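You operate a simulated robot arm through the tools that you are given. There is no shell and no other tool. Be economical: measure what you need, move in short steps, check, and stop when the job is done.

The job below is to be done with a simulated robot arm. You get a single attempt, and the scene is never put back.

Task
Tidy up after waxing: rub the smear off the bar, shut the pot, case the red book.
Fine: use the round pad and put it back; loosen the clamp; the book goes into the small red slipcase.

Only the result counts: the job must be done as asked and must still hold three seconds after the hand-in. Knocking over, shifting, dropping, spilling or breaking anything else fails it.

Robot
A 7-joint arm with a two-finger parallel gripper, fixed in place. Base frame: the origin is at the foot of the arm, x ahead of it, y to its left, z up. Readings come in m, degrees, newtons and seconds.
Its first joint turns from -66.0 to 66.0 degrees. Payload 1.57 kg.
Tool frame: the origin (TCP) lies between the finger pads and is the grasp point; the fingertips stand 0.03 m ahead of it; z points along the fingers, y is the line along which they close. The gripper opens to 0.11 m. The fingers are 0.024 m wide and 0.012 m thick; the gripper's body (0.048 by 0.112 m) begins 0.078 m behind the TCP.
Orientation is that of the tool frame in the base frame, as a unit quaternion [x, y, z, w]. With the fingers straight down and closing along the base's y, the tool's x points along the base's -x, its y along +y and its z along -z.

Tools
- The arm moves only by the tool drive_tool. Its argument "targets" is a list of rows, each an object of numbers (a shift or turn left out is 0, a gripper value left out holds the last): "x", "y", "z": the shift along the tool's x, y, z in units of 25 mm (1.0 is 25 mm); "wx", "wy", "wz": the turn, a rotation vector about the tool's x, y, z in units of 8 degrees (1.0 is 8 degrees); "fingers": the opening, from 0 (shut) to 1 (fully open). In form: [{"x": .., "y": .., "z": .., "wx": .., "wy": .., "wz": .., "fingers": ..}, ...]. A call has 1 to 12 rows; each row shifts and turns the commanded pose from where the row before left it, along the tool's axes as they then stand. A call with a number of a shift or a turn outside -1 to 1 is refused whole. A row lasts 0.2 s, in which the tool goes at most 0.05 m and 8.6 degrees; a call with a longer step from one row to the next is refused whole, and so is a gripper value outside its range. A pose out of reach is approached as far as the arm can. The call stops where the force on the tool passes 90 N (or 10 N more than at its start, if that is more) or the arm is blocked; 0.2 s more then pass. The fingers move at their own pace (about 0.108 m/s each) and stop on an object; they squeeze with about 28 N. The grip force told is the motor's: it shows also when the fingers shut on nothing. Time passes only in rows, and 0.2 s behind the last, so rows that do not move let the fingers close. The reply holds the time, the measured pose of the TCP, the force on the tool along the base axes, the opening and the grip force, in the units named above and with some noise.
- Cameras (640 x 400 px; columns grow to the right, rows downward): "scene" is fixed at [0.1718, -0.3926, 1.4112]; the picture's right is [0.75, -0.67, 0.00], its down [-0.32, -0.36, -0.87] and it looks along [0.58, 0.65, -0.49] (base axes); focal length 293 px, centre (320, 200). "wrist" rides on the gripper at [0.07, 0.016, -0.141] in the tool frame; the picture's right is [-0.23, 0.97, 0.00], its down [-0.86, -0.20, -0.48] and it looks along [-0.47, -0.11, 0.88] (tool axes); focal length 222 px, centre (320, 200). There is no depth. A picture from a camera that has moved, and an enlarged one, comes with that camera's place and axes in the base frame and with its lens.
- capture(camera): a new picture of that camera. It takes no simulated time.
- enlarge(camera, box): a new picture of the part [left, top, right, bottom] of that camera's present view, enlarged. It takes no simulated time.
- finish_job(): hands the job in; it is judged then, once.

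Work in short steps. Places have to be worked out from the pictures, the camera data and where the tool is seen: move nearer, look again, correct. Check each grasp and each placing, and mend what went wrong. You have 120 turns and 68 pictures in all, those below and enlarged ones among them. Open the gripper and draw the arm clear of the work before you hand the job in, unless the task says otherwise; then end with one line.

The tools are called after "Emit:" by a JSON object that holds its "name" and its "arguments". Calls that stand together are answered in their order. drive_tool: Moves the arm, as the interface text tells. Its arguments: {"type":"object","properties":{"targets":{"type":"array"}},"required":["targets"]} The other tools are called the same way: capture (camera) takes a picture; enlarge (camera, box) takes an enlarged picture of a part of a camera's view; finish_job () hands the job in.

At the start:

```text
time: 0.0
eef_pos: [0.3262, -0.1116, 1.2732]
tcp_rot: [0.0, 1.0, 0.0, 0.0]
force: [0.6, 0.5, 1.0]
opening: 0.1101
finger_force: 0.0
```

scene: 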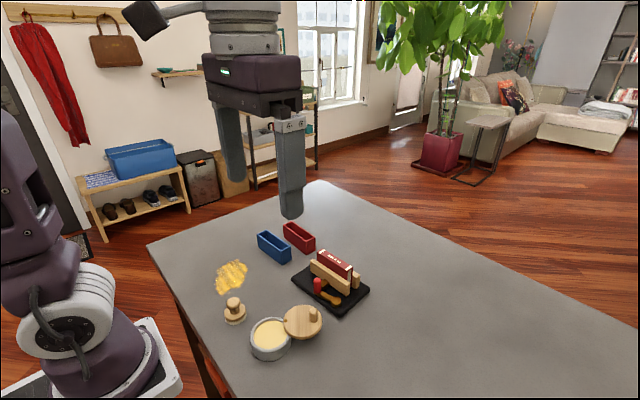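
wrist: 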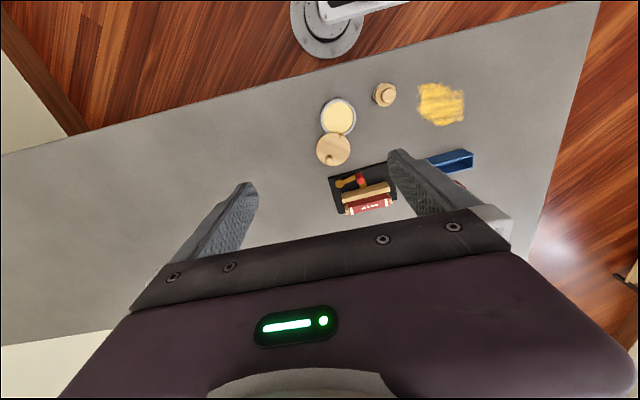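

The tool is far above the counter, and triangulating the smear puts the surface near z≈0.93 in the readings' frame. I'll look more closely first.

Emit:
{"name": "enlarge", "arguments": {"camera": "scene", "box": [200, 210, 400, 370]}}

Emit:
{"name": "enlarge", "arguments": {"camera": "wrist", "box": [300, 70, 500, 230]}}

```text
2.50 times, centred on (300, 290) of scene
camera zoom: at [0.1718, -0.3926, 1.4112], right [0.75, -0.67, 0.0], down [-0.32, -0.36, -0.87], along [0.58, 0.65, -0.49], focal length 733 px, centre (370, -25)
```

zoom: 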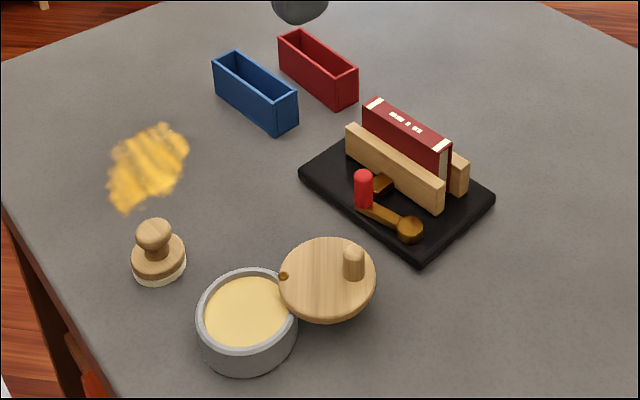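

```text
2.50 times, centred on (400, 150) of wrist
camera zoom: at [0.2564, -0.0951, 1.4163], right [0.23, 0.97, 0.0], down [0.86, -0.2, 0.48], along [0.47, -0.11, -0.88], focal length 555 px, centre (120, 325)
```

zoom: 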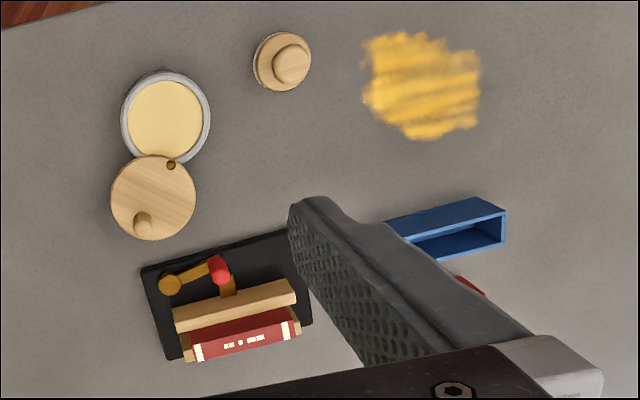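

The pot lid swivels on a pin at the rim, and the book is held between two jaws with a red-handled lever. I'll descend partway for better pictures and to check the scale.

Emit:
{"name": "drive_tool", "arguments": {"targets": [{"z": 1, "y": 0.5}, {"z": 1, "y": 0.5}, {"z": 1, "y": 0.5}, {"z": 1, "y": 0.5}, {"z": 1}]}}

Emit:
{"name": "capture", "arguments": {"camera": "wrist"}}

Emit:
{"name": "capture", "arguments": {"camera": "scene"}}

```text
time: 1.2
eef_pos: [0.3274, -0.0624, 1.1478]
tcp_rot: [0.0, 1.0, 0.0, 0.0]
force: [-0.9, 0.3, 0.3]
opening: 0.11
finger_force: 0.0
```

```text
63 pictures are left
camera wrist: at [0.2569, -0.0448, 1.2913], right [0.23, 0.97, 0.0], down [0.85, -0.2, 0.48], along [0.47, -0.11, -0.88], focal length 222 px, centre (320, 200)
```

wrist: 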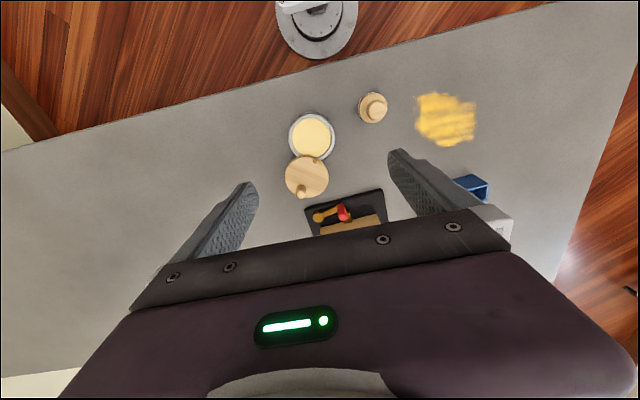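

```text
62 pictures are left
```

scene: 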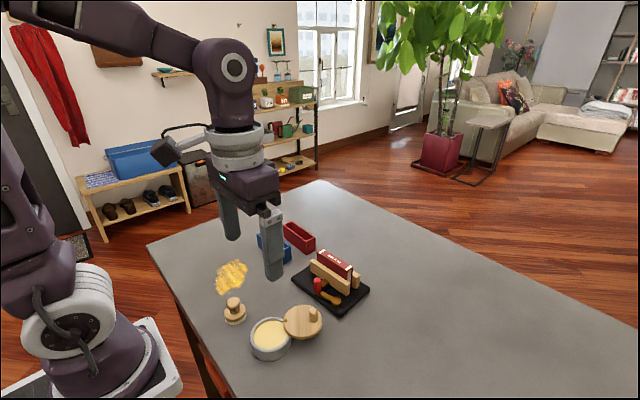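

Two wrist views put the pad at about (0.313, 0.019), with its knob centre near z≈0.955, so the counter is at about 0.93. I'll move above the pad with the fingers half open.

Emit:
{"name": "drive_tool", "arguments": {"targets": [{"z": 0.8, "y": 0.65, "x": 0.12, "fingers": 0.45}, {"z": 0.8, "y": 0.65, "x": 0.12}, {"z": 0.8, "y": 0.65, "x": 0.12}, {"z": 0.8, "y": 0.65, "x": 0.12}, {"z": 0.8, "y": 0.65, "x": 0.12}, {"z": 0.8}]}}

Emit:
{"name": "capture", "arguments": {"camera": "wrist"}}

Emit:
{"name": "enlarge", "arguments": {"camera": "scene", "box": [190, 210, 390, 370]}}

```text
time: 2.6
eef_pos: [0.313, 0.0198, 1.0276]
tcp_rot: [0.001, 1.0, 0.0, 0.0]
force: [-0.1, -0.4, 0.5]
opening: 0.0494
finger_force: 0.0
```

```text
61 pictures are left
camera wrist: at [0.2422, 0.0365, 1.1705], right [0.23, 0.97, 0.0], down [0.85, -0.2, 0.48], along [0.47, -0.11, -0.88], focal length 222 px, centre (320, 200)
```

wrist: 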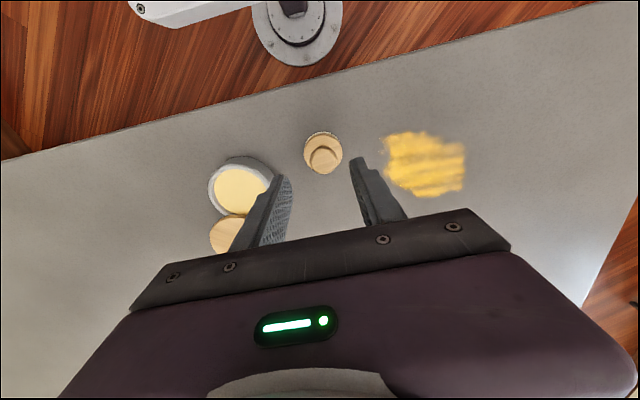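

```text
2.50 times, centred on (290, 290) of scene
camera zoom: at [0.1718, -0.3926, 1.4112], right [0.75, -0.67, 0.0], down [-0.32, -0.36, -0.87], along [0.58, 0.65, -0.49], focal length 733 px, centre (395, -25)
```

zoom: 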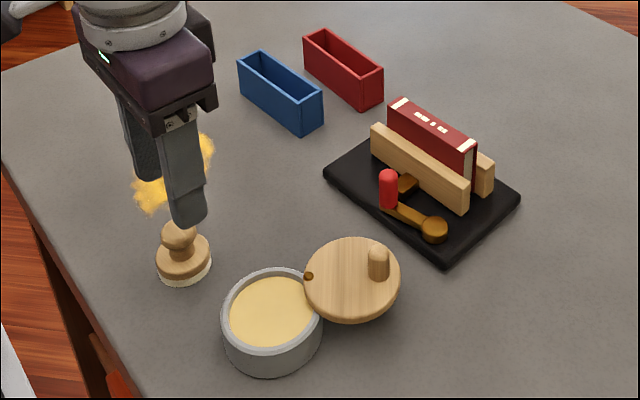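

The pad is centred between the fingers. I'll lower to knob height (TCP about 0.972) and close.

Emit:
{"name": "drive_tool", "arguments": {"targets": [{"z": 0.8, "y": 0.05}, {"z": 0.8}, {"z": 0.6}, {"fingers": 0.0}, {"fingers": 0.0}, {}]}}

Emit:
{"name": "capture", "arguments": {"camera": "wrist"}}

Emit:
{"name": "enlarge", "arguments": {"camera": "scene", "box": [190, 230, 290, 310]}}

```text
time: 4.0
eef_pos: [0.3125, 0.0206, 0.9754]
tcp_rot: [0.0, 1.0, 0.001, 0.001]
force: [-0.5, 0.8, 0.6]
opening: 0.0259
finger_force: 27.6
out of reach, approached as far as the arm can: row 1
```

```text
59 pictures are left
camera wrist: at [0.2416, 0.0375, 1.1192], right [0.23, 0.97, 0.0], down [0.86, -0.2, 0.48], along [0.47, -0.11, -0.88], focal length 222 px, centre (320, 200)
```

wrist: 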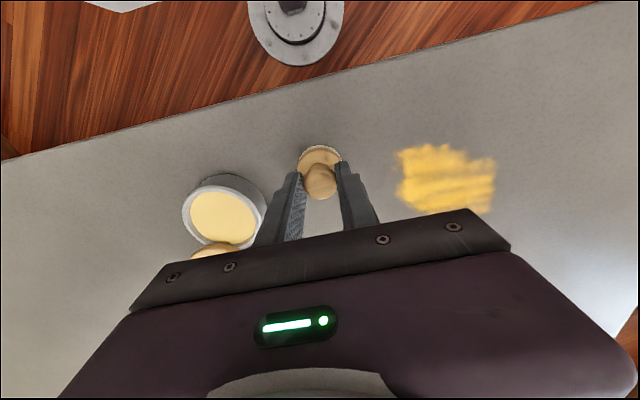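

```text
5.00 times, centred on (240, 270) of scene
camera zoom: at [0.1718, -0.3926, 1.4112], right [0.75, -0.67, 0.0], down [-0.32, -0.36, -0.87], along [0.58, 0.65, -0.49], focal length 1466 px, centre (720, -150)
```

zoom: 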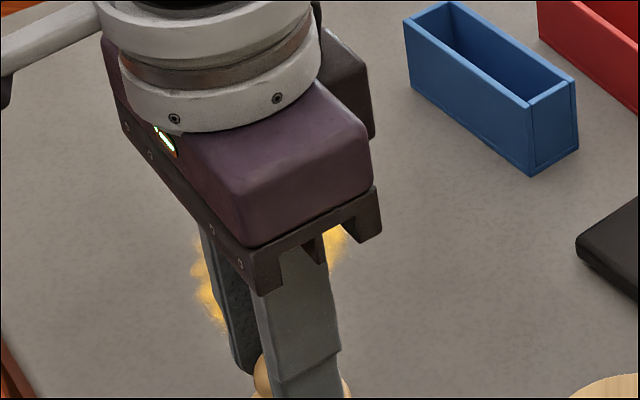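

The knob is gripped (opening 26 mm). The smear spans x 0.31–0.40 and y 0.083–0.178, so I'll lift slightly, move to its near edge and press down gently.

Emit:
{"name": "drive_tool", "arguments": {"targets": [{"z": -0.6}, {"y": 0.9}, {"y": 0.9}, {"y": 0.6, "x": -0.2}, {"z": 0.4}, {"z": 0.2}, {"z": 0.1}]}}

Emit:
{"name": "capture", "arguments": {"camera": "wrist"}}

```text
time: 5.6
eef_pos: [0.3175, 0.0809, 0.9743]
tcp_rot: [0.0, 1.0, 0.001, 0.001]
force: [-1.5, 0.7, 30.0]
opening: 0.0261
finger_force: 28.1
```

```text
57 pictures are left
camera wrist: at [0.2468, 0.0982, 1.1174], right [0.23, 0.97, 0.0], down [0.85, -0.2, 0.48], along [0.47, -0.11, -0.88], focal length 222 px, centre (320, 200)
```

wrist: 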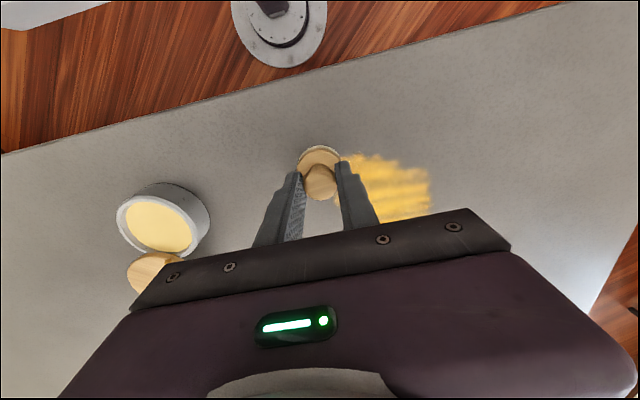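

The pad is pressed on the counter at about 30 N. I'll now sweep back and forth across the smear.

Emit:
{"name": "drive_tool", "arguments": {"targets": [{"y": 1, "z": -0.03}, {"y": 1}, {"y": 1}, {"y": 1}, {"x": -0.7}, {"y": -1}, {"y": -1}, {"y": -1}, {"y": -1}, {"x": -0.7}]}}

Emit:
{"name": "capture", "arguments": {"camera": "wrist"}}

```text
time: 7.8
eef_pos: [0.3508, 0.0781, 0.9748]
tcp_rot: [0.0, 1.0, 0.0, 0.0]
force: [0.6, -0.4, -0.8]
opening: 0.0261
finger_force: 28.2
```

```text
56 pictures are left
camera wrist: at [0.2816, 0.0955, 1.1179], right [0.23, 0.97, 0.0], down [0.86, -0.2, 0.48], along [0.47, -0.11, -0.88], focal length 222 px, centre (320, 200)
```

wrist: 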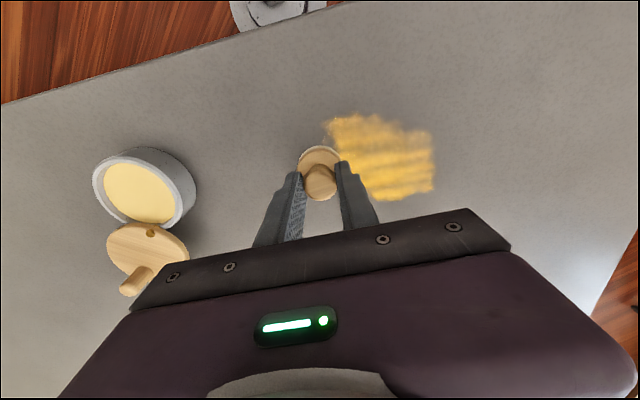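

The press was lost during the sweep (force about 0) and the smear has only faded slightly. I'll press again and sweep with force checks.

Emit:
{"name": "drive_tool", "arguments": {"targets": [{"z": 0.08}, {"z": 0.06}, {"y": 0.5}]}}

```text
time: 8.6
eef_pos: [0.3512, 0.0892, 0.971]
tcp_rot: [0.001, 1.0, 0.0, 0.001]
force: [1.5, -13.4, 28.5]
opening: 0.0258
finger_force: 28.0
```

Contact is back, with 28 N down and friction showing. I'll sweep this line both ways.

Emit:
{"name": "drive_tool", "arguments": {"targets": [{"y": 0.8}, {"y": 0.8}, {"y": 0.8}, {"y": 0.8}, {"y": -0.8}, {"y": -0.8}, {"y": -0.8}, {"y": -0.8}, {"y": -0.4}]}}

Emit:
{"name": "capture", "arguments": {"camera": "wrist"}}

```text
time: 10.6
eef_pos: [0.3517, 0.0813, 0.9719]
tcp_rot: [0.0, 1.0, 0.0, 0.0]
force: [-0.7, 0.4, 0.2]
opening: 0.026
finger_force: 27.4
```

```text
55 pictures are left
camera wrist: at [0.2819, 0.0995, 1.1153], right [0.23, 0.97, 0.0], down [0.86, -0.2, 0.48], along [0.47, -0.11, -0.88], focal length 222 px, centre (320, 200)
```

wrist: 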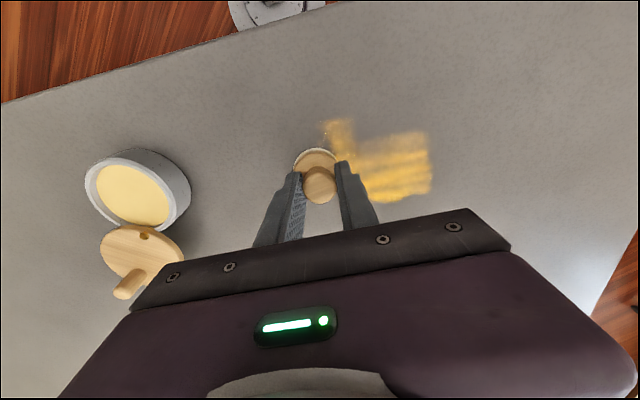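

A strip is cleared but the grip creeps down the knob and loses pressure. I'll press until the fingertips bear on the pad's disc, adding a little per row.

Emit:
{"name": "drive_tool", "arguments": {"targets": [{"z": 0.08}, {"z": 0.05}, {"y": 0.8}, {"y": 0.8, "z": 0.02}, {"y": 0.8, "z": 0.02}, {"y": 0.8, "z": 0.02}]}}

```text
time: 12.0
eef_pos: [0.3507, 0.1615, 0.9668]
tcp_rot: [0.001, 1.0, 0.0, 0.0]
force: [1.9, -24.5, 50.7]
opening: 0.0255
finger_force: 28.1
```

Pressure is firm now at 50 N. I'll ease off a touch and sweep the remaining lines.

Emit:
{"name": "drive_tool", "arguments": {"targets": [{"y": 0.6, "z": -0.03}, {"x": -0.6}, {"y": -1}, {"y": -1}, {"y": -1}, {"y": -1}, {"x": -0.6}, {"y": 1}, {"y": 1}, {"y": 1}, {"y": 1}]}}

Emit:
{"name": "capture", "arguments": {"camera": "wrist"}}

```text
time: 14.4
eef_pos: [0.3818, 0.1797, 0.9672]
tcp_rot: [0.0, 1.0, -0.001, 0.001]
force: [0.8, 1.4, -1.1]
opening: 0.0257
finger_force: 27.2
```

```text
54 pictures are left
camera wrist: at [0.311, 0.1966, 1.1108], right [0.23, 0.97, 0.0], down [0.86, -0.2, 0.48], along [0.47, -0.11, -0.88], focal length 222 px, centre (320, 200)
```

wrist: 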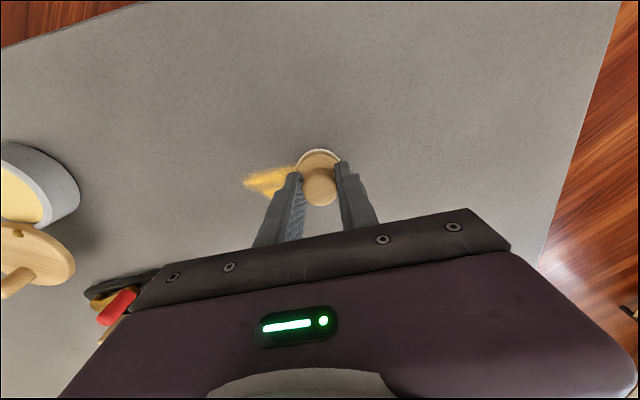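

Most of the smear is gone. What's left lies around (0.38, 0.135) and beyond, so I'll press again and sweep back at x≈0.38, then at 0.40.

Emit:
{"name": "drive_tool", "arguments": {"targets": [{"z": 0.08}, {"z": 0.05, "x": -0.1}, {"y": -0.8}, {"y": -0.8, "z": 0.02}, {"y": -0.8, "z": 0.02}, {"y": -0.8, "z": 0.02}, {"y": -0.6, "z": 0.02}]}}

```text
time: 15.7
eef_pos: [0.3862, 0.1194, 0.9662]
tcp_rot: [-0.003, 1.0, 0.005, 0.006]
force: [-6.0, 3.2, 27.9]
opening: 0.0257
finger_force: 28.2
stopped in row 6: the force on the tool passed its limit (the readings are from after the stop); the commanded pose is now the measured one
```

The force limit tripped briefly and contact is now 28 N. I'll continue without adding pressure.

Emit:
{"name": "drive_tool", "arguments": {"targets": [{"y": -0.8}, {"y": -0.8}, {"x": -0.6}, {"y": 0.8, "z": 0.02}, {"y": 0.8}, {"y": 0.8}, {"y": 0.8}, {"y": 0.8}]}}

Emit:
{"name": "capture", "arguments": {"camera": "wrist"}}

```text
time: 17.5
eef_pos: [0.4016, 0.18, 0.9652]
tcp_rot: [-0.002, 1.0, 0.005, 0.006]
force: [-0.3, -27.3, 59.9]
opening: 0.0257
finger_force: 27.5
```

```text
53 pictures are left
camera wrist: at [0.3294, 0.1945, 1.1075], right [0.22, 0.97, 0.01], down [0.85, -0.2, 0.49], along [0.48, -0.1, -0.87], focal length 222 px, centre (320, 200)
```

wrist: 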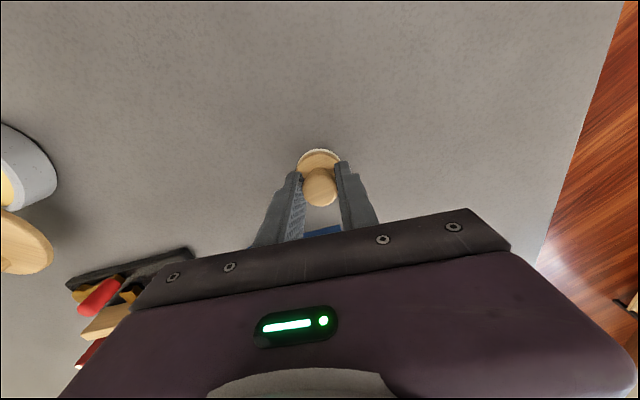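

No residue is visible. I'll lift, level the tool, and check the counter with both cameras before returning the pad.

Emit:
{"name": "drive_tool", "arguments": {"targets": [{"z": -1}, {"z": -0.8, "wx": 0.072, "wy": 0.086, "wz": 0.03}, {"y": -1, "x": 0.8}, {"y": -1, "x": 0.8}, {"y": -1, "x": 0.8}, {"y": -1, "x": 0.6}, {"y": -1, "x": 0.5}, {"y": -1}]}}

Emit:
{"name": "capture", "arguments": {"camera": "wrist"}}

Emit:
{"name": "enlarge", "arguments": {"camera": "scene", "box": [190, 210, 390, 370]}}

```text
time: 19.3
eef_pos: [0.3124, 0.0284, 1.0096]
tcp_rot: [0.0, 1.0, 0.0, 0.0]
force: [0.4, -0.4, 0.0]
opening: 0.0259
finger_force: 27.8
```

```text
52 pictures are left
camera wrist: at [0.2425, 0.0458, 1.1531], right [0.23, 0.97, 0.0], down [0.86, -0.2, 0.48], along [0.47, -0.11, -0.88], focal length 222 px, centre (320, 200)
```

wrist: 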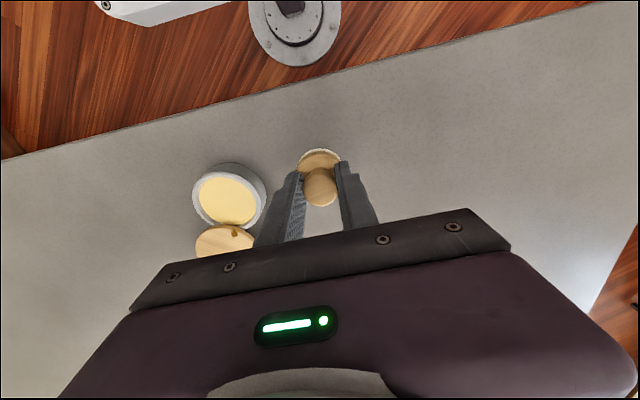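

```text
2.50 times, centred on (290, 290) of scene
camera zoom: at [0.1718, -0.3926, 1.4112], right [0.75, -0.67, 0.0], down [-0.32, -0.36, -0.87], along [0.58, 0.65, -0.49], focal length 733 px, centre (395, -25)
```

zoom: 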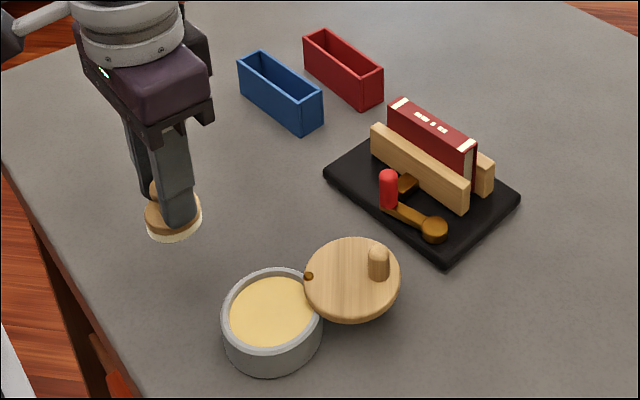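

The counter is clean. I'll put the pad down at its original spot (0.3125, 0.0206) and release.

Emit:
{"name": "drive_tool", "arguments": {"targets": [{"y": -0.31}, {"z": 0.8}, {"z": 0.6}, {"z": 0.3}, {}]}}

```text
time: 20.5
eef_pos: [0.312, 0.02, 0.967]
tcp_rot: [0.001, 1.0, -0.001, 0.0]
force: [0.6, 0.0, -0.6]
opening: 0.0257
finger_force: 28.1
```

Emit:
{"name": "drive_tool", "arguments": {"targets": [{"z": 0.04}, {"fingers": 0.42}, {}, {"z": -1}, {"z": -1}, {"z": -1}]}}

Emit:
{"name": "capture", "arguments": {"camera": "wrist"}}

```text
time: 21.9
eef_pos: [0.3125, 0.0216, 1.0422]
tcp_rot: [0.0, 1.0, 0.0, 0.001]
force: [0.4, -0.7, -0.2]
opening: 0.0461
finger_force: 0.1
```

```text
50 pictures are left
camera wrist: at [0.2422, 0.0388, 1.1852], right [0.23, 0.97, 0.0], down [0.85, -0.2, 0.48], along [0.47, -0.11, -0.88], focal length 222 px, centre (320, 200)
```

wrist: 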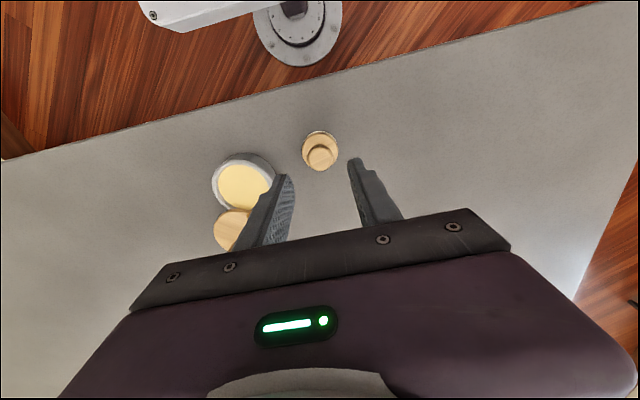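

The pad is back in place and upright. The lid pivot is at about (0.367, -0.078) and its peg at about (0.408, -0.110) with its top near z 0.976. I'll move above the peg.

Emit:
{"name": "drive_tool", "arguments": {"targets": [{"x": -0.64, "y": -0.88}, {"x": -0.64, "y": -0.88}, {"x": -0.64, "y": -0.88}, {"x": -0.64, "y": -0.88}, {"x": -0.64, "y": -0.88}, {"x": -0.64, "y": -0.88}]}}

Emit:
{"name": "capture", "arguments": {"camera": "wrist"}}

Emit:
{"name": "enlarge", "arguments": {"camera": "scene", "box": [230, 240, 370, 352]}}

```text
time: 23.3
eef_pos: [0.4098, -0.1108, 1.0419]
tcp_rot: [0.0, 1.0, 0.0, -0.001]
force: [0.9, -0.1, 0.8]
opening: 0.0463
finger_force: 0.0
```

```text
49 pictures are left
camera wrist: at [0.3395, -0.0936, 1.1853], right [0.23, 0.97, 0.0], down [0.86, -0.2, 0.48], along [0.47, -0.11, -0.88], focal length 222 px, centre (320, 200)
```

wrist: 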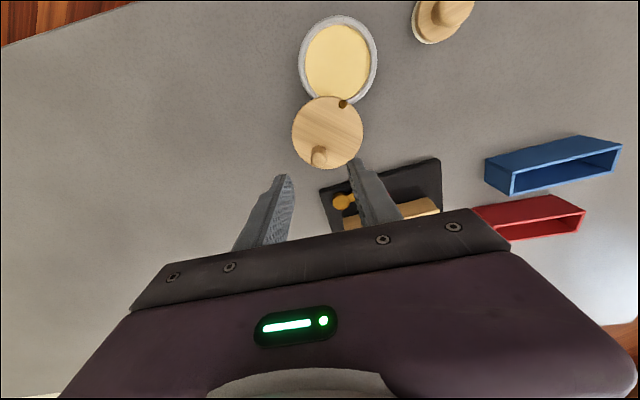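

```text
3.57 times, centred on (300, 296) of scene
camera zoom: at [0.1718, -0.3926, 1.4112], right [0.75, -0.67, 0.0], down [-0.32, -0.36, -0.87], along [0.58, 0.65, -0.49], focal length 1047 px, centre (391, -143)
```

zoom: 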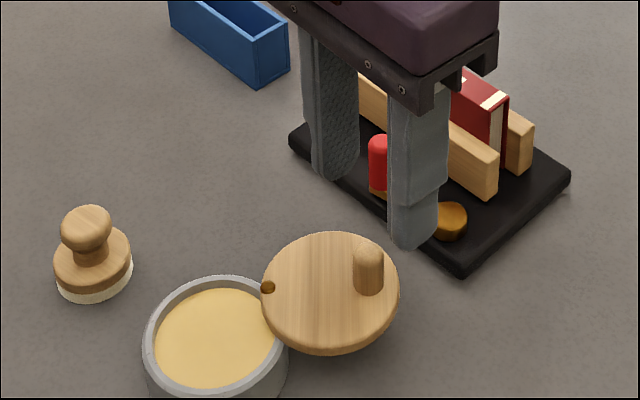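

The peg is at about (0.407, -0.109), close to the tool axis. I'll descend and grip it with the tips just above the lid.

Emit:
{"name": "drive_tool", "arguments": {"targets": [{"z": 0.8, "x": 0.12, "y": 0.06}, {"z": 0.8}, {"z": 0.6}, {"fingers": 0.0}, {}]}}

Emit:
{"name": "capture", "arguments": {"camera": "wrist"}}

```text
time: 24.5
eef_pos: [0.4076, -0.1106, 0.9864]
tcp_rot: [0.0, 1.0, -0.002, 0.002]
force: [10.2, -8.9, 21.4]
opening: 0.0149
finger_force: 27.8
```

```text
47 pictures are left
camera wrist: at [0.3366, -0.0936, 1.1301], right [0.23, 0.97, 0.0], down [0.85, -0.2, 0.48], along [0.47, -0.11, -0.88], focal length 222 px, centre (320, 200)
```

wrist: 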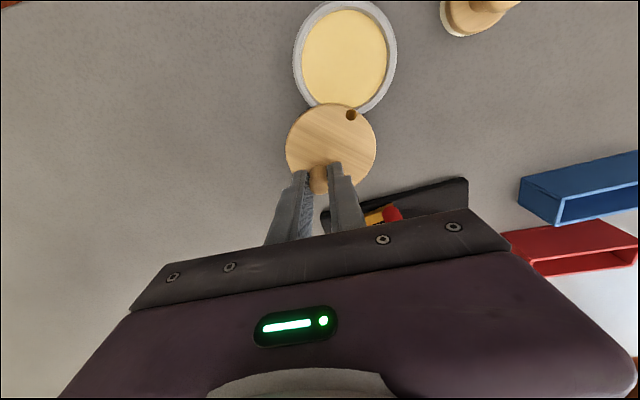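

The grip is good, pressing slightly on the lid, so I'll lift 1.5 mm. Then I'll swing the peg clockwise about the pivot at (0.366, -0.076), turning the gripper with the lid.

Emit:
{"name": "drive_tool", "arguments": {"targets": [{"z": -0.06}, {"x": 0.185, "y": -0.199, "wz": 0.9}, {"x": 0.185, "y": -0.199, "wz": 0.9}, {"x": 0.185, "y": -0.199, "wz": 0.9}, {"x": 0.185, "y": -0.199, "wz": 0.9}]}}

Emit:
{"name": "capture", "arguments": {"camera": "wrist"}}

```text
time: 25.7
eef_pos: [0.3845, -0.1262, 0.9883]
tcp_rot: [0.25, 0.968, 0.0, 0.0]
force: [-0.7, 0.1, -0.4]
opening: 0.0147
finger_force: 27.8
```

```text
46 pictures are left
camera wrist: at [0.331, -0.0766, 1.1309], right [0.67, 0.74, 0.0], down [0.65, -0.59, 0.48], along [0.36, -0.32, -0.88], focal length 222 px, centre (320, 200)
```

wrist: 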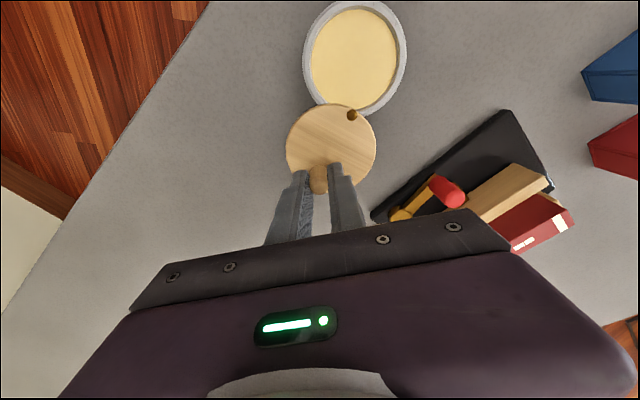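

The lid swings freely and rotates with the gripper. I'll continue the arc.

Emit:
{"name": "drive_tool", "arguments": {"targets": [{"x": 0.185, "y": -0.199, "wz": 0.9}, {"x": 0.185, "y": -0.199, "wz": 0.9}, {"x": 0.185, "y": -0.199, "wz": 0.9}, {"x": 0.185, "y": -0.199, "wz": 0.9}, {"x": 0.185, "y": -0.199, "wz": 0.9}, {"x": 0.185, "y": -0.199, "wz": 0.9}, {"x": 0.185, "y": -0.199, "wz": 0.9}, {"x": 0.185, "y": -0.199, "wz": 0.9}]}}

Emit:
{"name": "capture", "arguments": {"camera": "wrist"}}

```text
time: 27.5
eef_pos: [0.3314, -0.1193, 0.9886]
tcp_rot: [0.685, 0.729, 0.0, 0.001]
force: [-1.0, 1.0, 0.5]
opening: 0.0151
finger_force: 27.7
```

```text
45 pictures are left
camera wrist: at [0.3438, -0.0481, 1.1315], right [0.99, -0.17, 0.0], down [-0.15, -0.87, 0.48], along [-0.08, -0.47, -0.88], focal length 222 px, centre (320, 200)
```

wrist: 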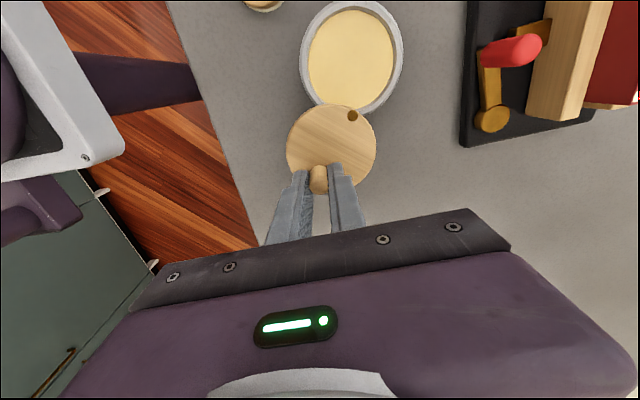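

In the gripper's view the pot hasn't moved relative to the lid, so the pot may be turning along with it. I'll check the scene view before going further.

Emit:
{"name": "enlarge", "arguments": {"camera": "scene", "box": [210, 240, 370, 368]}}

Emit:
{"name": "enlarge", "arguments": {"camera": "wrist", "box": [270, 0, 430, 200]}}

```text
3.12 times, centred on (290, 304) of scene
camera zoom: at [0.1718, -0.3927, 1.4112], right [0.75, -0.67, 0.0], down [-0.32, -0.36, -0.87], along [0.58, 0.65, -0.49], focal length 916 px, centre (414, -125)
```

zoom: 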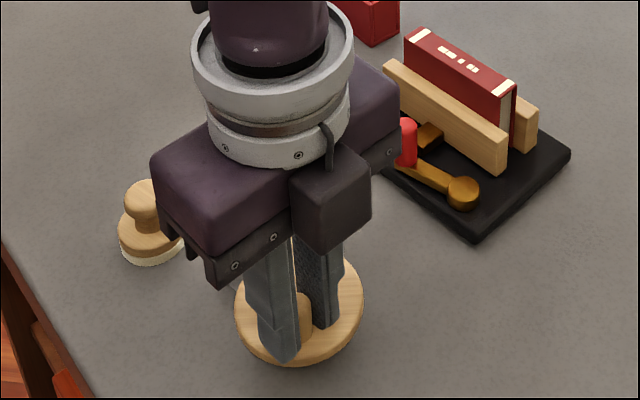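

```text
2.00 times, centred on (350, 100) of wrist
camera zoom: at [0.3438, -0.0481, 1.1315], right [0.99, -0.17, 0.0], down [-0.15, -0.87, 0.48], along [-0.08, -0.47, -0.88], focal length 444 px, centre (260, 400)
```

zoom: 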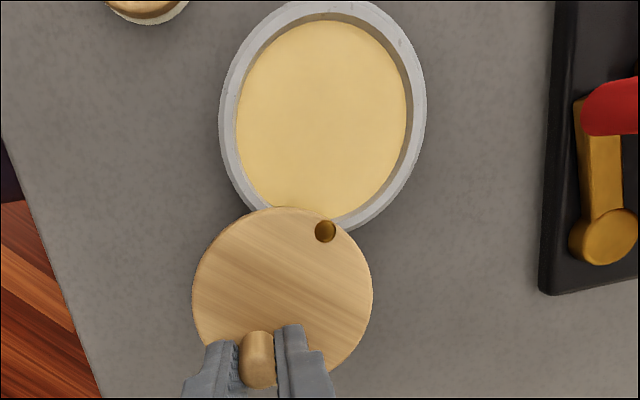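

The pot did swing with the lid, because lifting the peg probably unloaded the pot. I'll reverse the same arc to carry it back to its original place.

Emit:
{"name": "drive_tool", "arguments": {"targets": [{"x": -0.159, "y": 0.221, "wz": -0.9}, {"x": -0.159, "y": 0.221, "wz": -0.9}, {"x": -0.159, "y": 0.221, "wz": -0.9}, {"x": -0.159, "y": 0.221, "wz": -0.9}]}}

Emit:
{"name": "capture", "arguments": {"camera": "wrist"}}

```text
time: 28.5
eef_pos: [0.3557, -0.129, 0.9887]
tcp_rot: [0.481, 0.877, -0.001, 0.0]
force: [0.6, 0.0, -0.2]
opening: 0.015
finger_force: 28.2
```

```text
42 pictures are left
camera wrist: at [0.333, -0.0616, 1.1317], right [0.94, 0.33, 0.0], down [0.29, -0.83, 0.48], along [0.16, -0.45, -0.88], focal length 222 px, centre (320, 200)
```

wrist: 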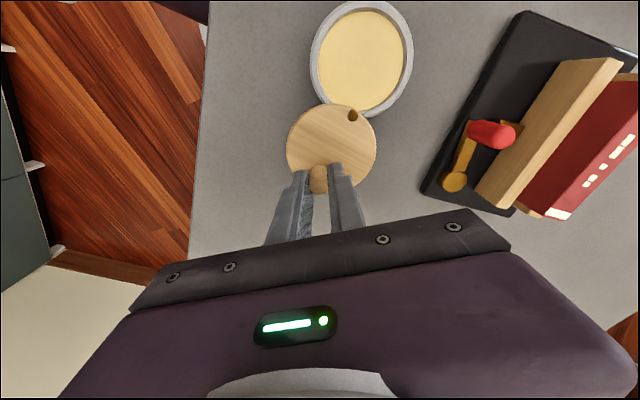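

The pot mostly rides along both ways, so the hinge is just stiff. I'll finish carrying it back.

Emit:
{"name": "drive_tool", "arguments": {"targets": [{"x": -0.159, "y": 0.221, "wz": -0.9}, {"x": -0.159, "y": 0.221, "wz": -0.9}, {"x": -0.159, "y": 0.221, "wz": -0.9}, {"x": -0.159, "y": 0.221, "wz": -0.9}, {"x": -0.159, "y": 0.221, "wz": -0.9}, {"x": -0.159, "y": 0.221, "wz": -0.9}, {"x": -0.159, "y": 0.221, "wz": -0.9}, {"x": -0.159, "y": 0.221, "wz": -0.9}]}}

Emit:
{"name": "capture", "arguments": {"camera": "wrist"}}

Emit:
{"name": "enlarge", "arguments": {"camera": "scene", "box": [210, 240, 370, 368]}}

```text
time: 30.3
eef_pos: [0.4054, -0.1108, 0.9884]
tcp_rot: [0.0, 1.0, 0.0, 0.0]
force: [0.4, -0.2, 1.0]
opening: 0.0147
finger_force: 28.7
```

```text
41 pictures are left
camera wrist: at [0.3356, -0.0935, 1.1314], right [0.23, 0.97, 0.0], down [0.86, -0.2, 0.48], along [0.47, -0.11, -0.88], focal length 222 px, centre (320, 200)
```

wrist: 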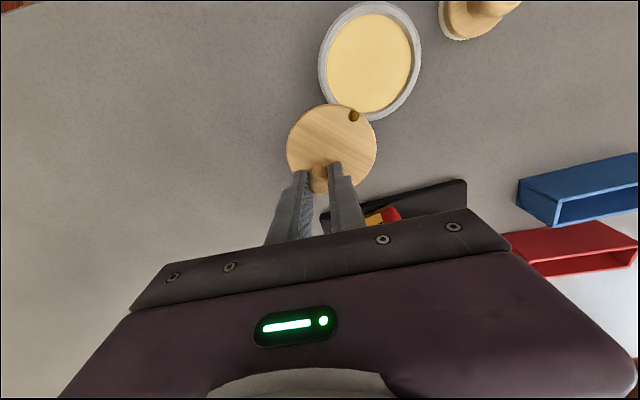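

```text
3.12 times, centred on (290, 304) of scene
camera zoom: at [0.1718, -0.3927, 1.4112], right [0.75, -0.67, 0.0], down [-0.32, -0.36, -0.87], along [0.58, 0.65, -0.49], focal length 916 px, centre (414, -125)
```

zoom: 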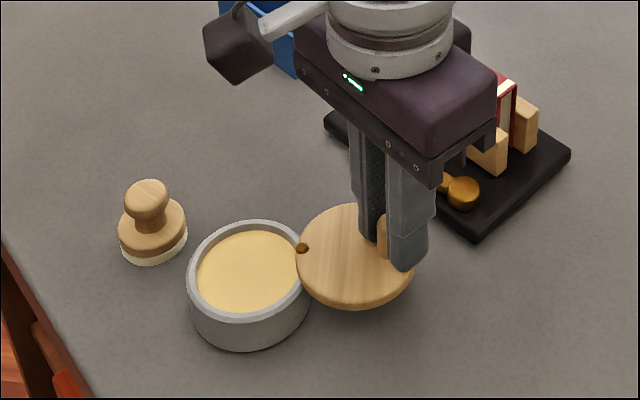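

The pot is nearly back, about 16 mm off in y, and the lid has opened roughly 25° relative to it. I'll turn the lid slowly clockwise a little to see whether the hinge moves or drags.

Emit:
{"name": "drive_tool", "arguments": {"targets": [{"x": 0.09, "y": -0.101, "wz": 0.45}, {"x": 0.09, "y": -0.101, "wz": 0.45}, {"x": 0.09, "y": -0.101, "wz": 0.45}, {"x": 0.09, "y": -0.101, "wz": 0.45}]}}

Emit:
{"name": "enlarge", "arguments": {"camera": "wrist", "box": [240, 0, 480, 200]}}

```text
time: 31.3
eef_pos: [0.3973, -0.1199, 0.9891]
tcp_rot: [0.126, 0.992, -0.001, 0.0]
force: [0.3, -0.4, -1.0]
opening: 0.015
finger_force: 28.1
```

```text
2.00 times, centred on (360, 100) of wrist
camera zoom: at [0.3325, -0.0851, 1.1317], right [0.46, 0.89, 0.0], down [0.78, -0.41, 0.48], along [0.42, -0.22, -0.88], focal length 444 px, centre (240, 400)
```

zoom: 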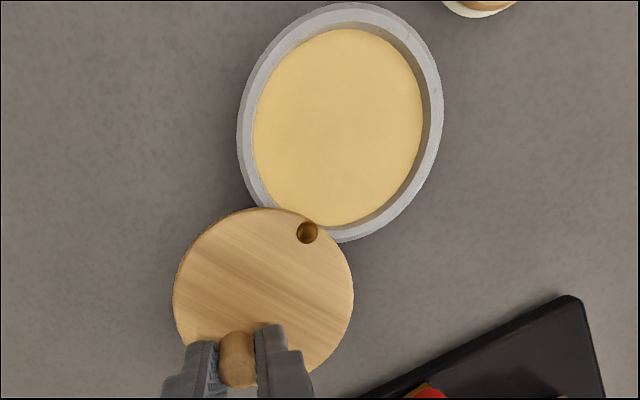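

The hinge drags the pot, likely because my grip is carrying part of the pot's weight. I'll release and regrip to remove vertical preload, then test again.

Emit:
{"name": "drive_tool", "arguments": {"targets": [{"fingers": 0.25}, {}, {}, {"fingers": 0.0}, {}, {}]}}

Emit:
{"name": "drive_tool", "arguments": {"targets": [{"x": 0.09, "y": -0.101, "wz": 0.45}, {"x": 0.09, "y": -0.101, "wz": 0.45}, {"x": 0.09, "y": -0.101, "wz": 0.45}, {"x": 0.09, "y": -0.101, "wz": 0.45}]}}

Emit:
{"name": "enlarge", "arguments": {"camera": "wrist", "box": [240, 0, 480, 200]}}

```text
time: 32.7
eef_pos: [0.3957, -0.1191, 0.9882]
tcp_rot: [0.126, 0.992, -0.001, 0.0]
force: [-1.0, -0.3, 1.0]
opening: 0.0148
finger_force: 27.9
```

```text
time: 33.7
eef_pos: [0.3848, -0.1249, 0.9886]
tcp_rot: [0.25, 0.968, -0.001, -0.001]
force: [1.2, -0.7, 1.5]
opening: 0.0149
finger_force: 28.1
```

```text
2.00 times, centred on (360, 100) of wrist
camera zoom: at [0.3307, -0.0768, 1.1316], right [0.67, 0.74, 0.0], down [0.65, -0.59, 0.48], along [0.36, -0.32, -0.88], focal length 444 px, centre (240, 400)
```

zoom: 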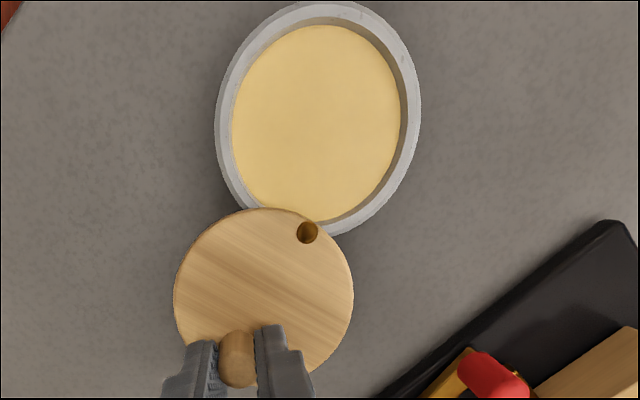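

After the regrip the hinge turns about 11° relative to the pot, so the pot now stays nearly put. I'll continue closing.

Emit:
{"name": "drive_tool", "arguments": {"targets": [{"fingers": 0.25}, {}, {"fingers": 0.0}, {}, {"x": 0.09, "y": -0.101, "wz": 0.45}, {"x": 0.09, "y": -0.101, "wz": 0.45}, {"x": 0.09, "y": -0.101, "wz": 0.45}, {"x": 0.09, "y": -0.101, "wz": 0.45}, {"x": 0.09, "y": -0.101, "wz": 0.45}, {"x": 0.09, "y": -0.101, "wz": 0.45}, {"x": 0.09, "y": -0.101, "wz": 0.45}, {"x": 0.09, "y": -0.101, "wz": 0.45}]}}

Emit:
{"name": "enlarge", "arguments": {"camera": "wrist", "box": [200, 0, 440, 200]}}

```text
time: 36.3
eef_pos: [0.3583, -0.1299, 0.9886]
tcp_rot: [0.482, 0.876, -0.001, 0.001]
force: [-3.8, -1.8, 9.1]
opening: 0.0148
finger_force: 28.1
```

```text
2.00 times, centred on (320, 100) of wrist
camera zoom: at [0.3346, -0.0606, 1.1314], right [0.94, 0.33, 0.0], down [0.29, -0.83, 0.48], along [0.16, -0.45, -0.88], focal length 444 px, centre (320, 400)
```

zoom: 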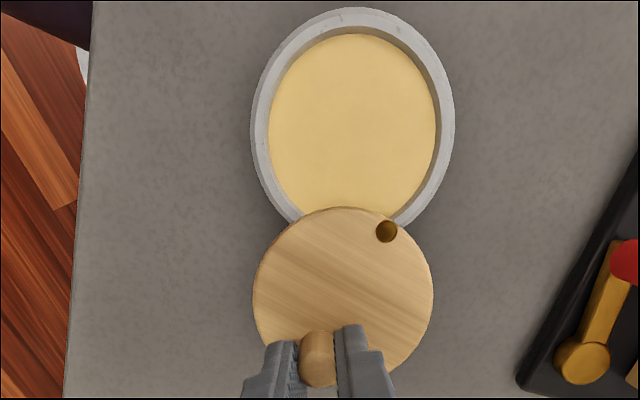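

The hinge is turning and the pot is staying at about (0.341, -0.045). I'll continue closing.

Emit:
{"name": "drive_tool", "arguments": {"targets": [{"x": 0.09, "y": -0.101, "wz": 0.45}, {"x": 0.09, "y": -0.101, "wz": 0.45}, {"x": 0.09, "y": -0.101, "wz": 0.45}, {"x": 0.09, "y": -0.101, "wz": 0.45}, {"x": 0.09, "y": -0.101, "wz": 0.45}, {"x": 0.09, "y": -0.101, "wz": 0.45}, {"x": 0.09, "y": -0.101, "wz": 0.45}, {"x": 0.09, "y": -0.101, "wz": 0.45}, {"x": 0.09, "y": -0.101, "wz": 0.45}, {"x": 0.09, "y": -0.101, "wz": 0.45}, {"x": 0.09, "y": -0.101, "wz": 0.45}, {"x": 0.09, "y": -0.101, "wz": 0.45}]}}

Emit:
{"name": "enlarge", "arguments": {"camera": "wrist", "box": [200, 0, 440, 200]}}

```text
time: 38.9
eef_pos: [0.3246, -0.109, 0.9885]
tcp_rot: [0.771, 0.637, 0.0, 0.0]
force: [0.3, 0.6, 0.4]
opening: 0.0149
finger_force: 28.6
```

```text
2.00 times, centred on (320, 100) of wrist
camera zoom: at [0.3536, -0.043, 1.1312], right [0.91, -0.41, 0.0], down [-0.36, -0.8, 0.48], along [-0.2, -0.44, -0.88], focal length 444 px, centre (320, 400)
```

zoom: 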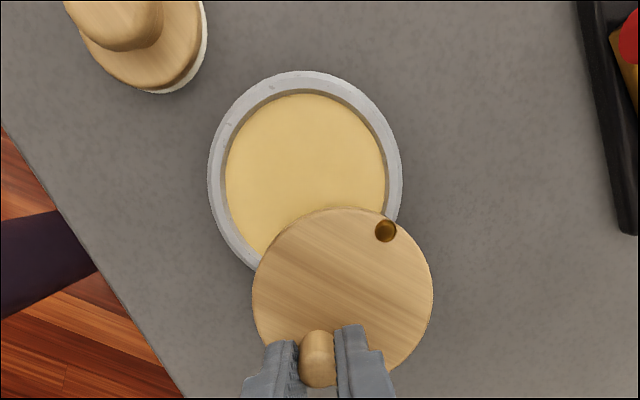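

It's working well: the pot is still at about (0.346, -0.045), with roughly 90° of lid rotation left. I'll keep going.

Emit:
{"name": "drive_tool", "arguments": {"targets": [{"x": 0.09, "y": -0.101, "wz": 0.45}, {"x": 0.09, "y": -0.101, "wz": 0.45}, {"x": 0.09, "y": -0.101, "wz": 0.45}, {"x": 0.09, "y": -0.101, "wz": 0.45}, {"x": 0.09, "y": -0.101, "wz": 0.45}, {"x": 0.09, "y": -0.101, "wz": 0.45}, {"x": 0.09, "y": -0.101, "wz": 0.45}, {"x": 0.09, "y": -0.101, "wz": 0.45}, {"x": 0.09, "y": -0.101, "wz": 0.45}, {"x": 0.09, "y": -0.101, "wz": 0.45}, {"x": 0.09, "y": -0.101, "wz": 0.45}, {"x": 0.09, "y": -0.101, "wz": 0.45}]}}

Emit:
{"name": "enlarge", "arguments": {"camera": "wrist", "box": [200, 0, 440, 200]}}

```text
time: 41.5
eef_pos: [0.3127, -0.0725, 0.9872]
tcp_rot: [0.952, 0.307, -0.001, 0.0]
force: [-0.9, 0.2, 13.3]
opening: 0.0149
finger_force: 27.9
```

```text
2.00 times, centred on (320, 100) of wrist
camera zoom: at [0.3783, -0.044, 1.131], right [0.39, -0.92, 0.0], down [-0.81, -0.34, 0.48], along [-0.44, -0.19, -0.88], focal length 444 px, centre (320, 400)
```

zoom: 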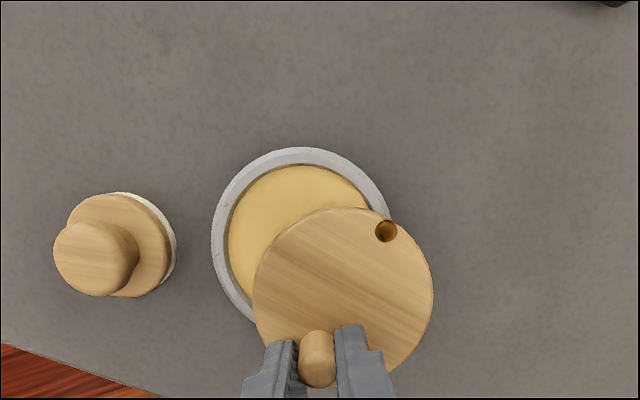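

About 55° remains. I'll continue.

Emit:
{"name": "drive_tool", "arguments": {"targets": [{"x": 0.09, "y": -0.101, "wz": 0.45}, {"x": 0.09, "y": -0.101, "wz": 0.45}, {"x": 0.09, "y": -0.101, "wz": 0.45}, {"x": 0.09, "y": -0.101, "wz": 0.45}, {"x": 0.09, "y": -0.101, "wz": 0.45}, {"x": 0.09, "y": -0.101, "wz": 0.45}, {"x": 0.09, "y": -0.101, "wz": 0.45}, {"x": 0.09, "y": -0.101, "wz": 0.45}]}}

Emit:
{"name": "enlarge", "arguments": {"camera": "wrist", "box": [200, 0, 440, 200]}}

```text
time: 43.3
eef_pos: [0.3196, -0.0483, 0.9887]
tcp_rot: [0.998, 0.062, 0.0, 0.0]
force: [-0.2, -0.3, 0.1]
opening: 0.0149
finger_force: 28.4
```

```text
2.00 times, centred on (320, 100) of wrist
camera zoom: at [0.3911, -0.0551, 1.1314], right [-0.1, -0.99, 0.0], down [-0.87, 0.09, 0.48], along [-0.48, 0.05, -0.88], focal length 444 px, centre (320, 400)
```

zoom: 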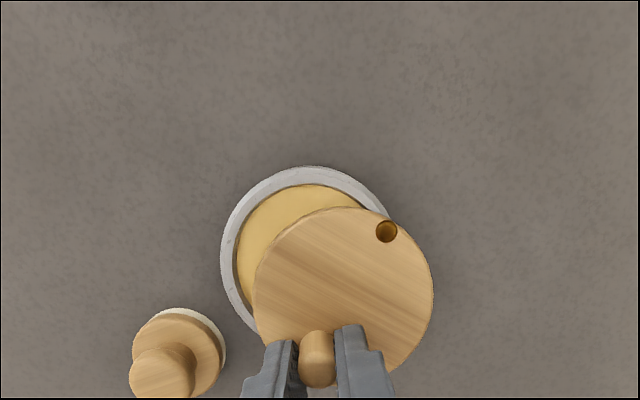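

The pot started riding along at zero vertical force. I'll press down about 1.5 mm to load it and continue; the peg is now over the pot's edge.

Emit:
{"name": "drive_tool", "arguments": {"targets": [{"z": 0.06}, {"x": 0.09, "y": -0.101, "wz": 0.45}, {"x": 0.09, "y": -0.101, "wz": 0.45}, {"x": 0.09, "y": -0.101, "wz": 0.45}, {"x": 0.09, "y": -0.101, "wz": 0.45}]}}

Emit:
{"name": "enlarge", "arguments": {"camera": "wrist", "box": [200, 0, 440, 200]}}

```text
time: 43.8
eef_pos: [0.321, -0.0465, 0.9869]
tcp_rot: [0.999, 0.05, 0.001, -0.001]
force: [-5.6, 4.1, 33.8]
opening: 0.0152
finger_force: 28.3
stopped in row 2: the force on the tool passed its limit (the readings are from after the stop); the commanded pose is now the measured one
```

```text
2.00 times, centred on (320, 100) of wrist
camera zoom: at [0.3915, -0.0562, 1.1309], right [-0.13, -0.99, 0.0], down [-0.87, 0.11, 0.48], along [-0.47, 0.06, -0.88], focal length 444 px, centre (320, 400)
```

zoom: 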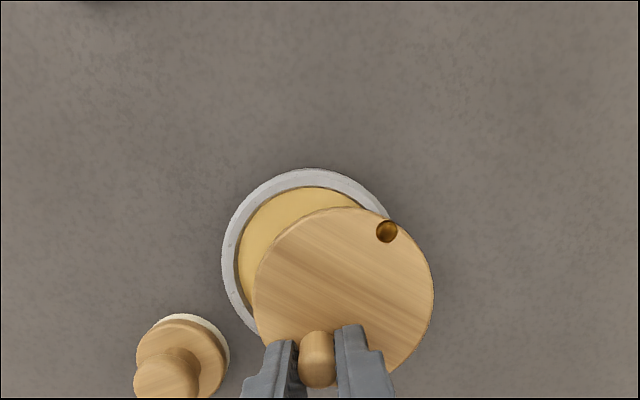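

Contact is stiff, at 34 N now. I'll ease up slightly and continue the arc.

Emit:
{"name": "drive_tool", "arguments": {"targets": [{"z": -0.02}, {"x": 0.09, "y": -0.101, "wz": 0.45}, {"x": 0.09, "y": -0.101, "wz": 0.45}, {"x": 0.09, "y": -0.101, "wz": 0.45}, {"x": 0.09, "y": -0.101, "wz": 0.45}, {"x": 0.09, "y": -0.101, "wz": 0.45}]}}

Emit:
{"name": "enlarge", "arguments": {"camera": "wrist", "box": [200, 0, 440, 200]}}

```text
time: 45.2
eef_pos: [0.3336, -0.0356, 0.9885]
tcp_rot: [0.994, -0.107, 0.001, 0.0]
force: [0.1, 0.3, -0.4]
opening: 0.015
finger_force: 28.1
```

```text
2.00 times, centred on (320, 100) of wrist
camera zoom: at [0.3972, -0.0656, 1.1316], right [-0.43, -0.9, 0.0], down [-0.79, 0.38, 0.48], along [-0.43, 0.21, -0.88], focal length 444 px, centre (320, 400)
```

zoom: 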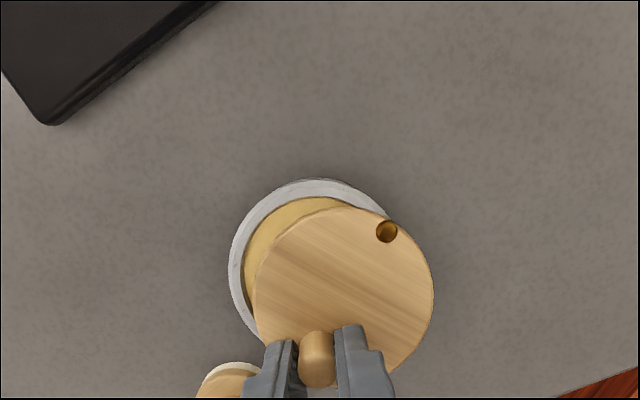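

The lid is about 30° short of closed. I'll press gently and continue in small steps.

Emit:
{"name": "drive_tool", "arguments": {"targets": [{"z": 0.04}, {"z": 0.02, "x": 0.045, "y": -0.05, "wz": 0.22}, {"x": 0.045, "y": -0.05, "wz": 0.22}, {"x": 0.045, "y": -0.05, "wz": 0.22}]}}

```text
time: 46.1
eef_pos: [0.335, -0.033, 0.9881]
tcp_rot: [0.99, -0.138, 0.002, -0.002]
force: [-4.1, 5.2, 29.6]
opening: 0.0149
finger_force: 28.4
stopped in row 4: the force on the tool passed its limit (the readings are from after the stop); the commanded pose is now the measured one
```

Emit:
{"name": "drive_tool", "arguments": {"targets": [{"x": 0.045, "y": -0.05, "wz": 0.22}, {"x": 0.045, "y": -0.05, "wz": 0.22}, {"x": 0.045, "y": -0.05, "wz": 0.22}, {"x": 0.045, "y": -0.05, "wz": 0.22}, {"x": 0.045, "y": -0.05, "wz": 0.22}, {"x": 0.045, "y": -0.05, "wz": 0.22}]}}

Emit:
{"name": "enlarge", "arguments": {"camera": "wrist", "box": [200, 0, 440, 200]}}

```text
time: 47.5
eef_pos: [0.3435, -0.0283, 0.9886]
tcp_rot: [0.973, -0.23, 0.003, -0.003]
force: [-12.6, 11.2, 60.7]
opening: 0.015
finger_force: 28.3
```

```text
2.00 times, centred on (320, 100) of wrist
camera zoom: at [0.3991, -0.074, 1.1308], right [-0.64, -0.77, -0.01], down [-0.68, 0.56, 0.48], along [-0.36, 0.31, -0.88], focal length 444 px, centre (320, 400)
```

zoom: 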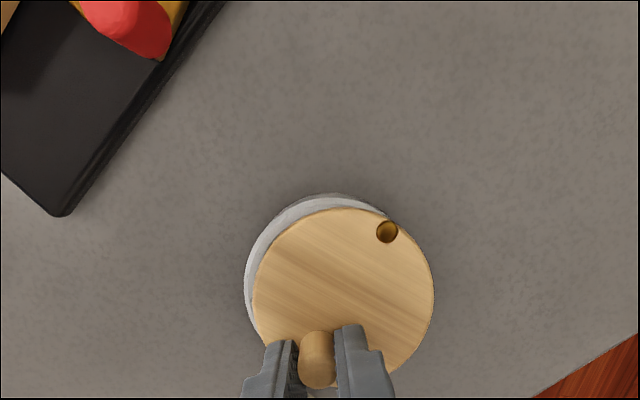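

The lid is nearly closed, with about 10–15° left. I'll take six more small steps under load.

Emit:
{"name": "drive_tool", "arguments": {"targets": [{"x": 0.045, "y": -0.05, "wz": 0.22, "z": -0.01}, {"x": 0.045, "y": -0.05, "wz": 0.22}, {"x": 0.045, "y": -0.05, "wz": 0.22}, {"x": 0.045, "y": -0.05, "wz": 0.22}, {"x": 0.045, "y": -0.05, "wz": 0.22}, {"x": 0.045, "y": -0.05, "wz": 0.22}]}}

Emit:
{"name": "enlarge", "arguments": {"camera": "wrist", "box": [200, 0, 440, 200]}}

```text
time: 48.9
eef_pos: [0.3544, -0.0262, 0.9877]
tcp_rot: [0.949, -0.316, 0.001, -0.002]
force: [-9.2, 18.0, 62.7]
opening: 0.0147
finger_force: 27.7
```

```text
2.00 times, centred on (320, 100) of wrist
camera zoom: at [0.3993, -0.0804, 1.1308], right [-0.77, -0.64, -0.01], down [-0.57, 0.67, 0.48], along [-0.3, 0.37, -0.88], focal length 444 px, centre (320, 400)
```

zoom: 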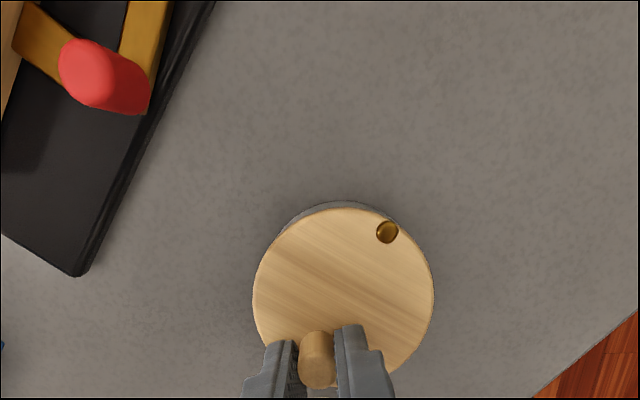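

Only a sliver shows. I'll do four more small steps to reach the closed position.

Emit:
{"name": "drive_tool", "arguments": {"targets": [{"x": 0.045, "y": -0.05, "wz": 0.22}, {"x": 0.045, "y": -0.05, "wz": 0.22}, {"x": 0.045, "y": -0.05, "wz": 0.22}, {"x": 0.045, "y": -0.05, "wz": 0.22}]}}

Emit:
{"name": "enlarge", "arguments": {"camera": "wrist", "box": [240, 70, 400, 200]}}

Emit:
{"name": "enlarge", "arguments": {"camera": "scene", "box": [210, 240, 370, 368]}}

```text
time: 49.9
eef_pos: [0.3585, -0.0264, 0.9881]
tcp_rot: [0.926, -0.376, 0.001, 0.0]
force: [-24.6, 0.1, 58.0]
opening: 0.0152
finger_force: 28.1
```

```text
3.08 times, centred on (320, 135) of wrist
camera zoom: at [0.3968, -0.0853, 1.1308], right [-0.84, -0.54, 0.0], down [-0.48, 0.74, 0.48], along [-0.26, 0.4, -0.88], focal length 684 px, centre (320, 400)
```

zoom: 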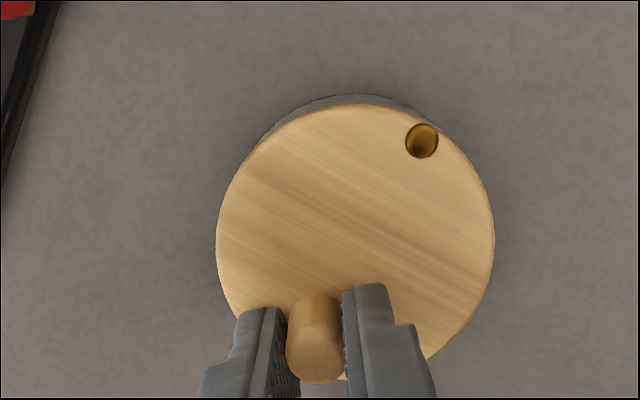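

```text
3.12 times, centred on (290, 304) of scene
camera zoom: at [0.1704, -0.3926, 1.4114], right [0.75, -0.67, 0.0], down [-0.32, -0.36, -0.87], along [0.58, 0.65, -0.48], focal length 916 px, centre (414, -125)
```

zoom: 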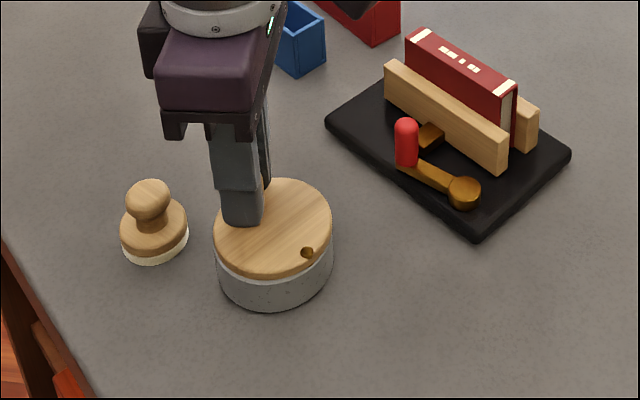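

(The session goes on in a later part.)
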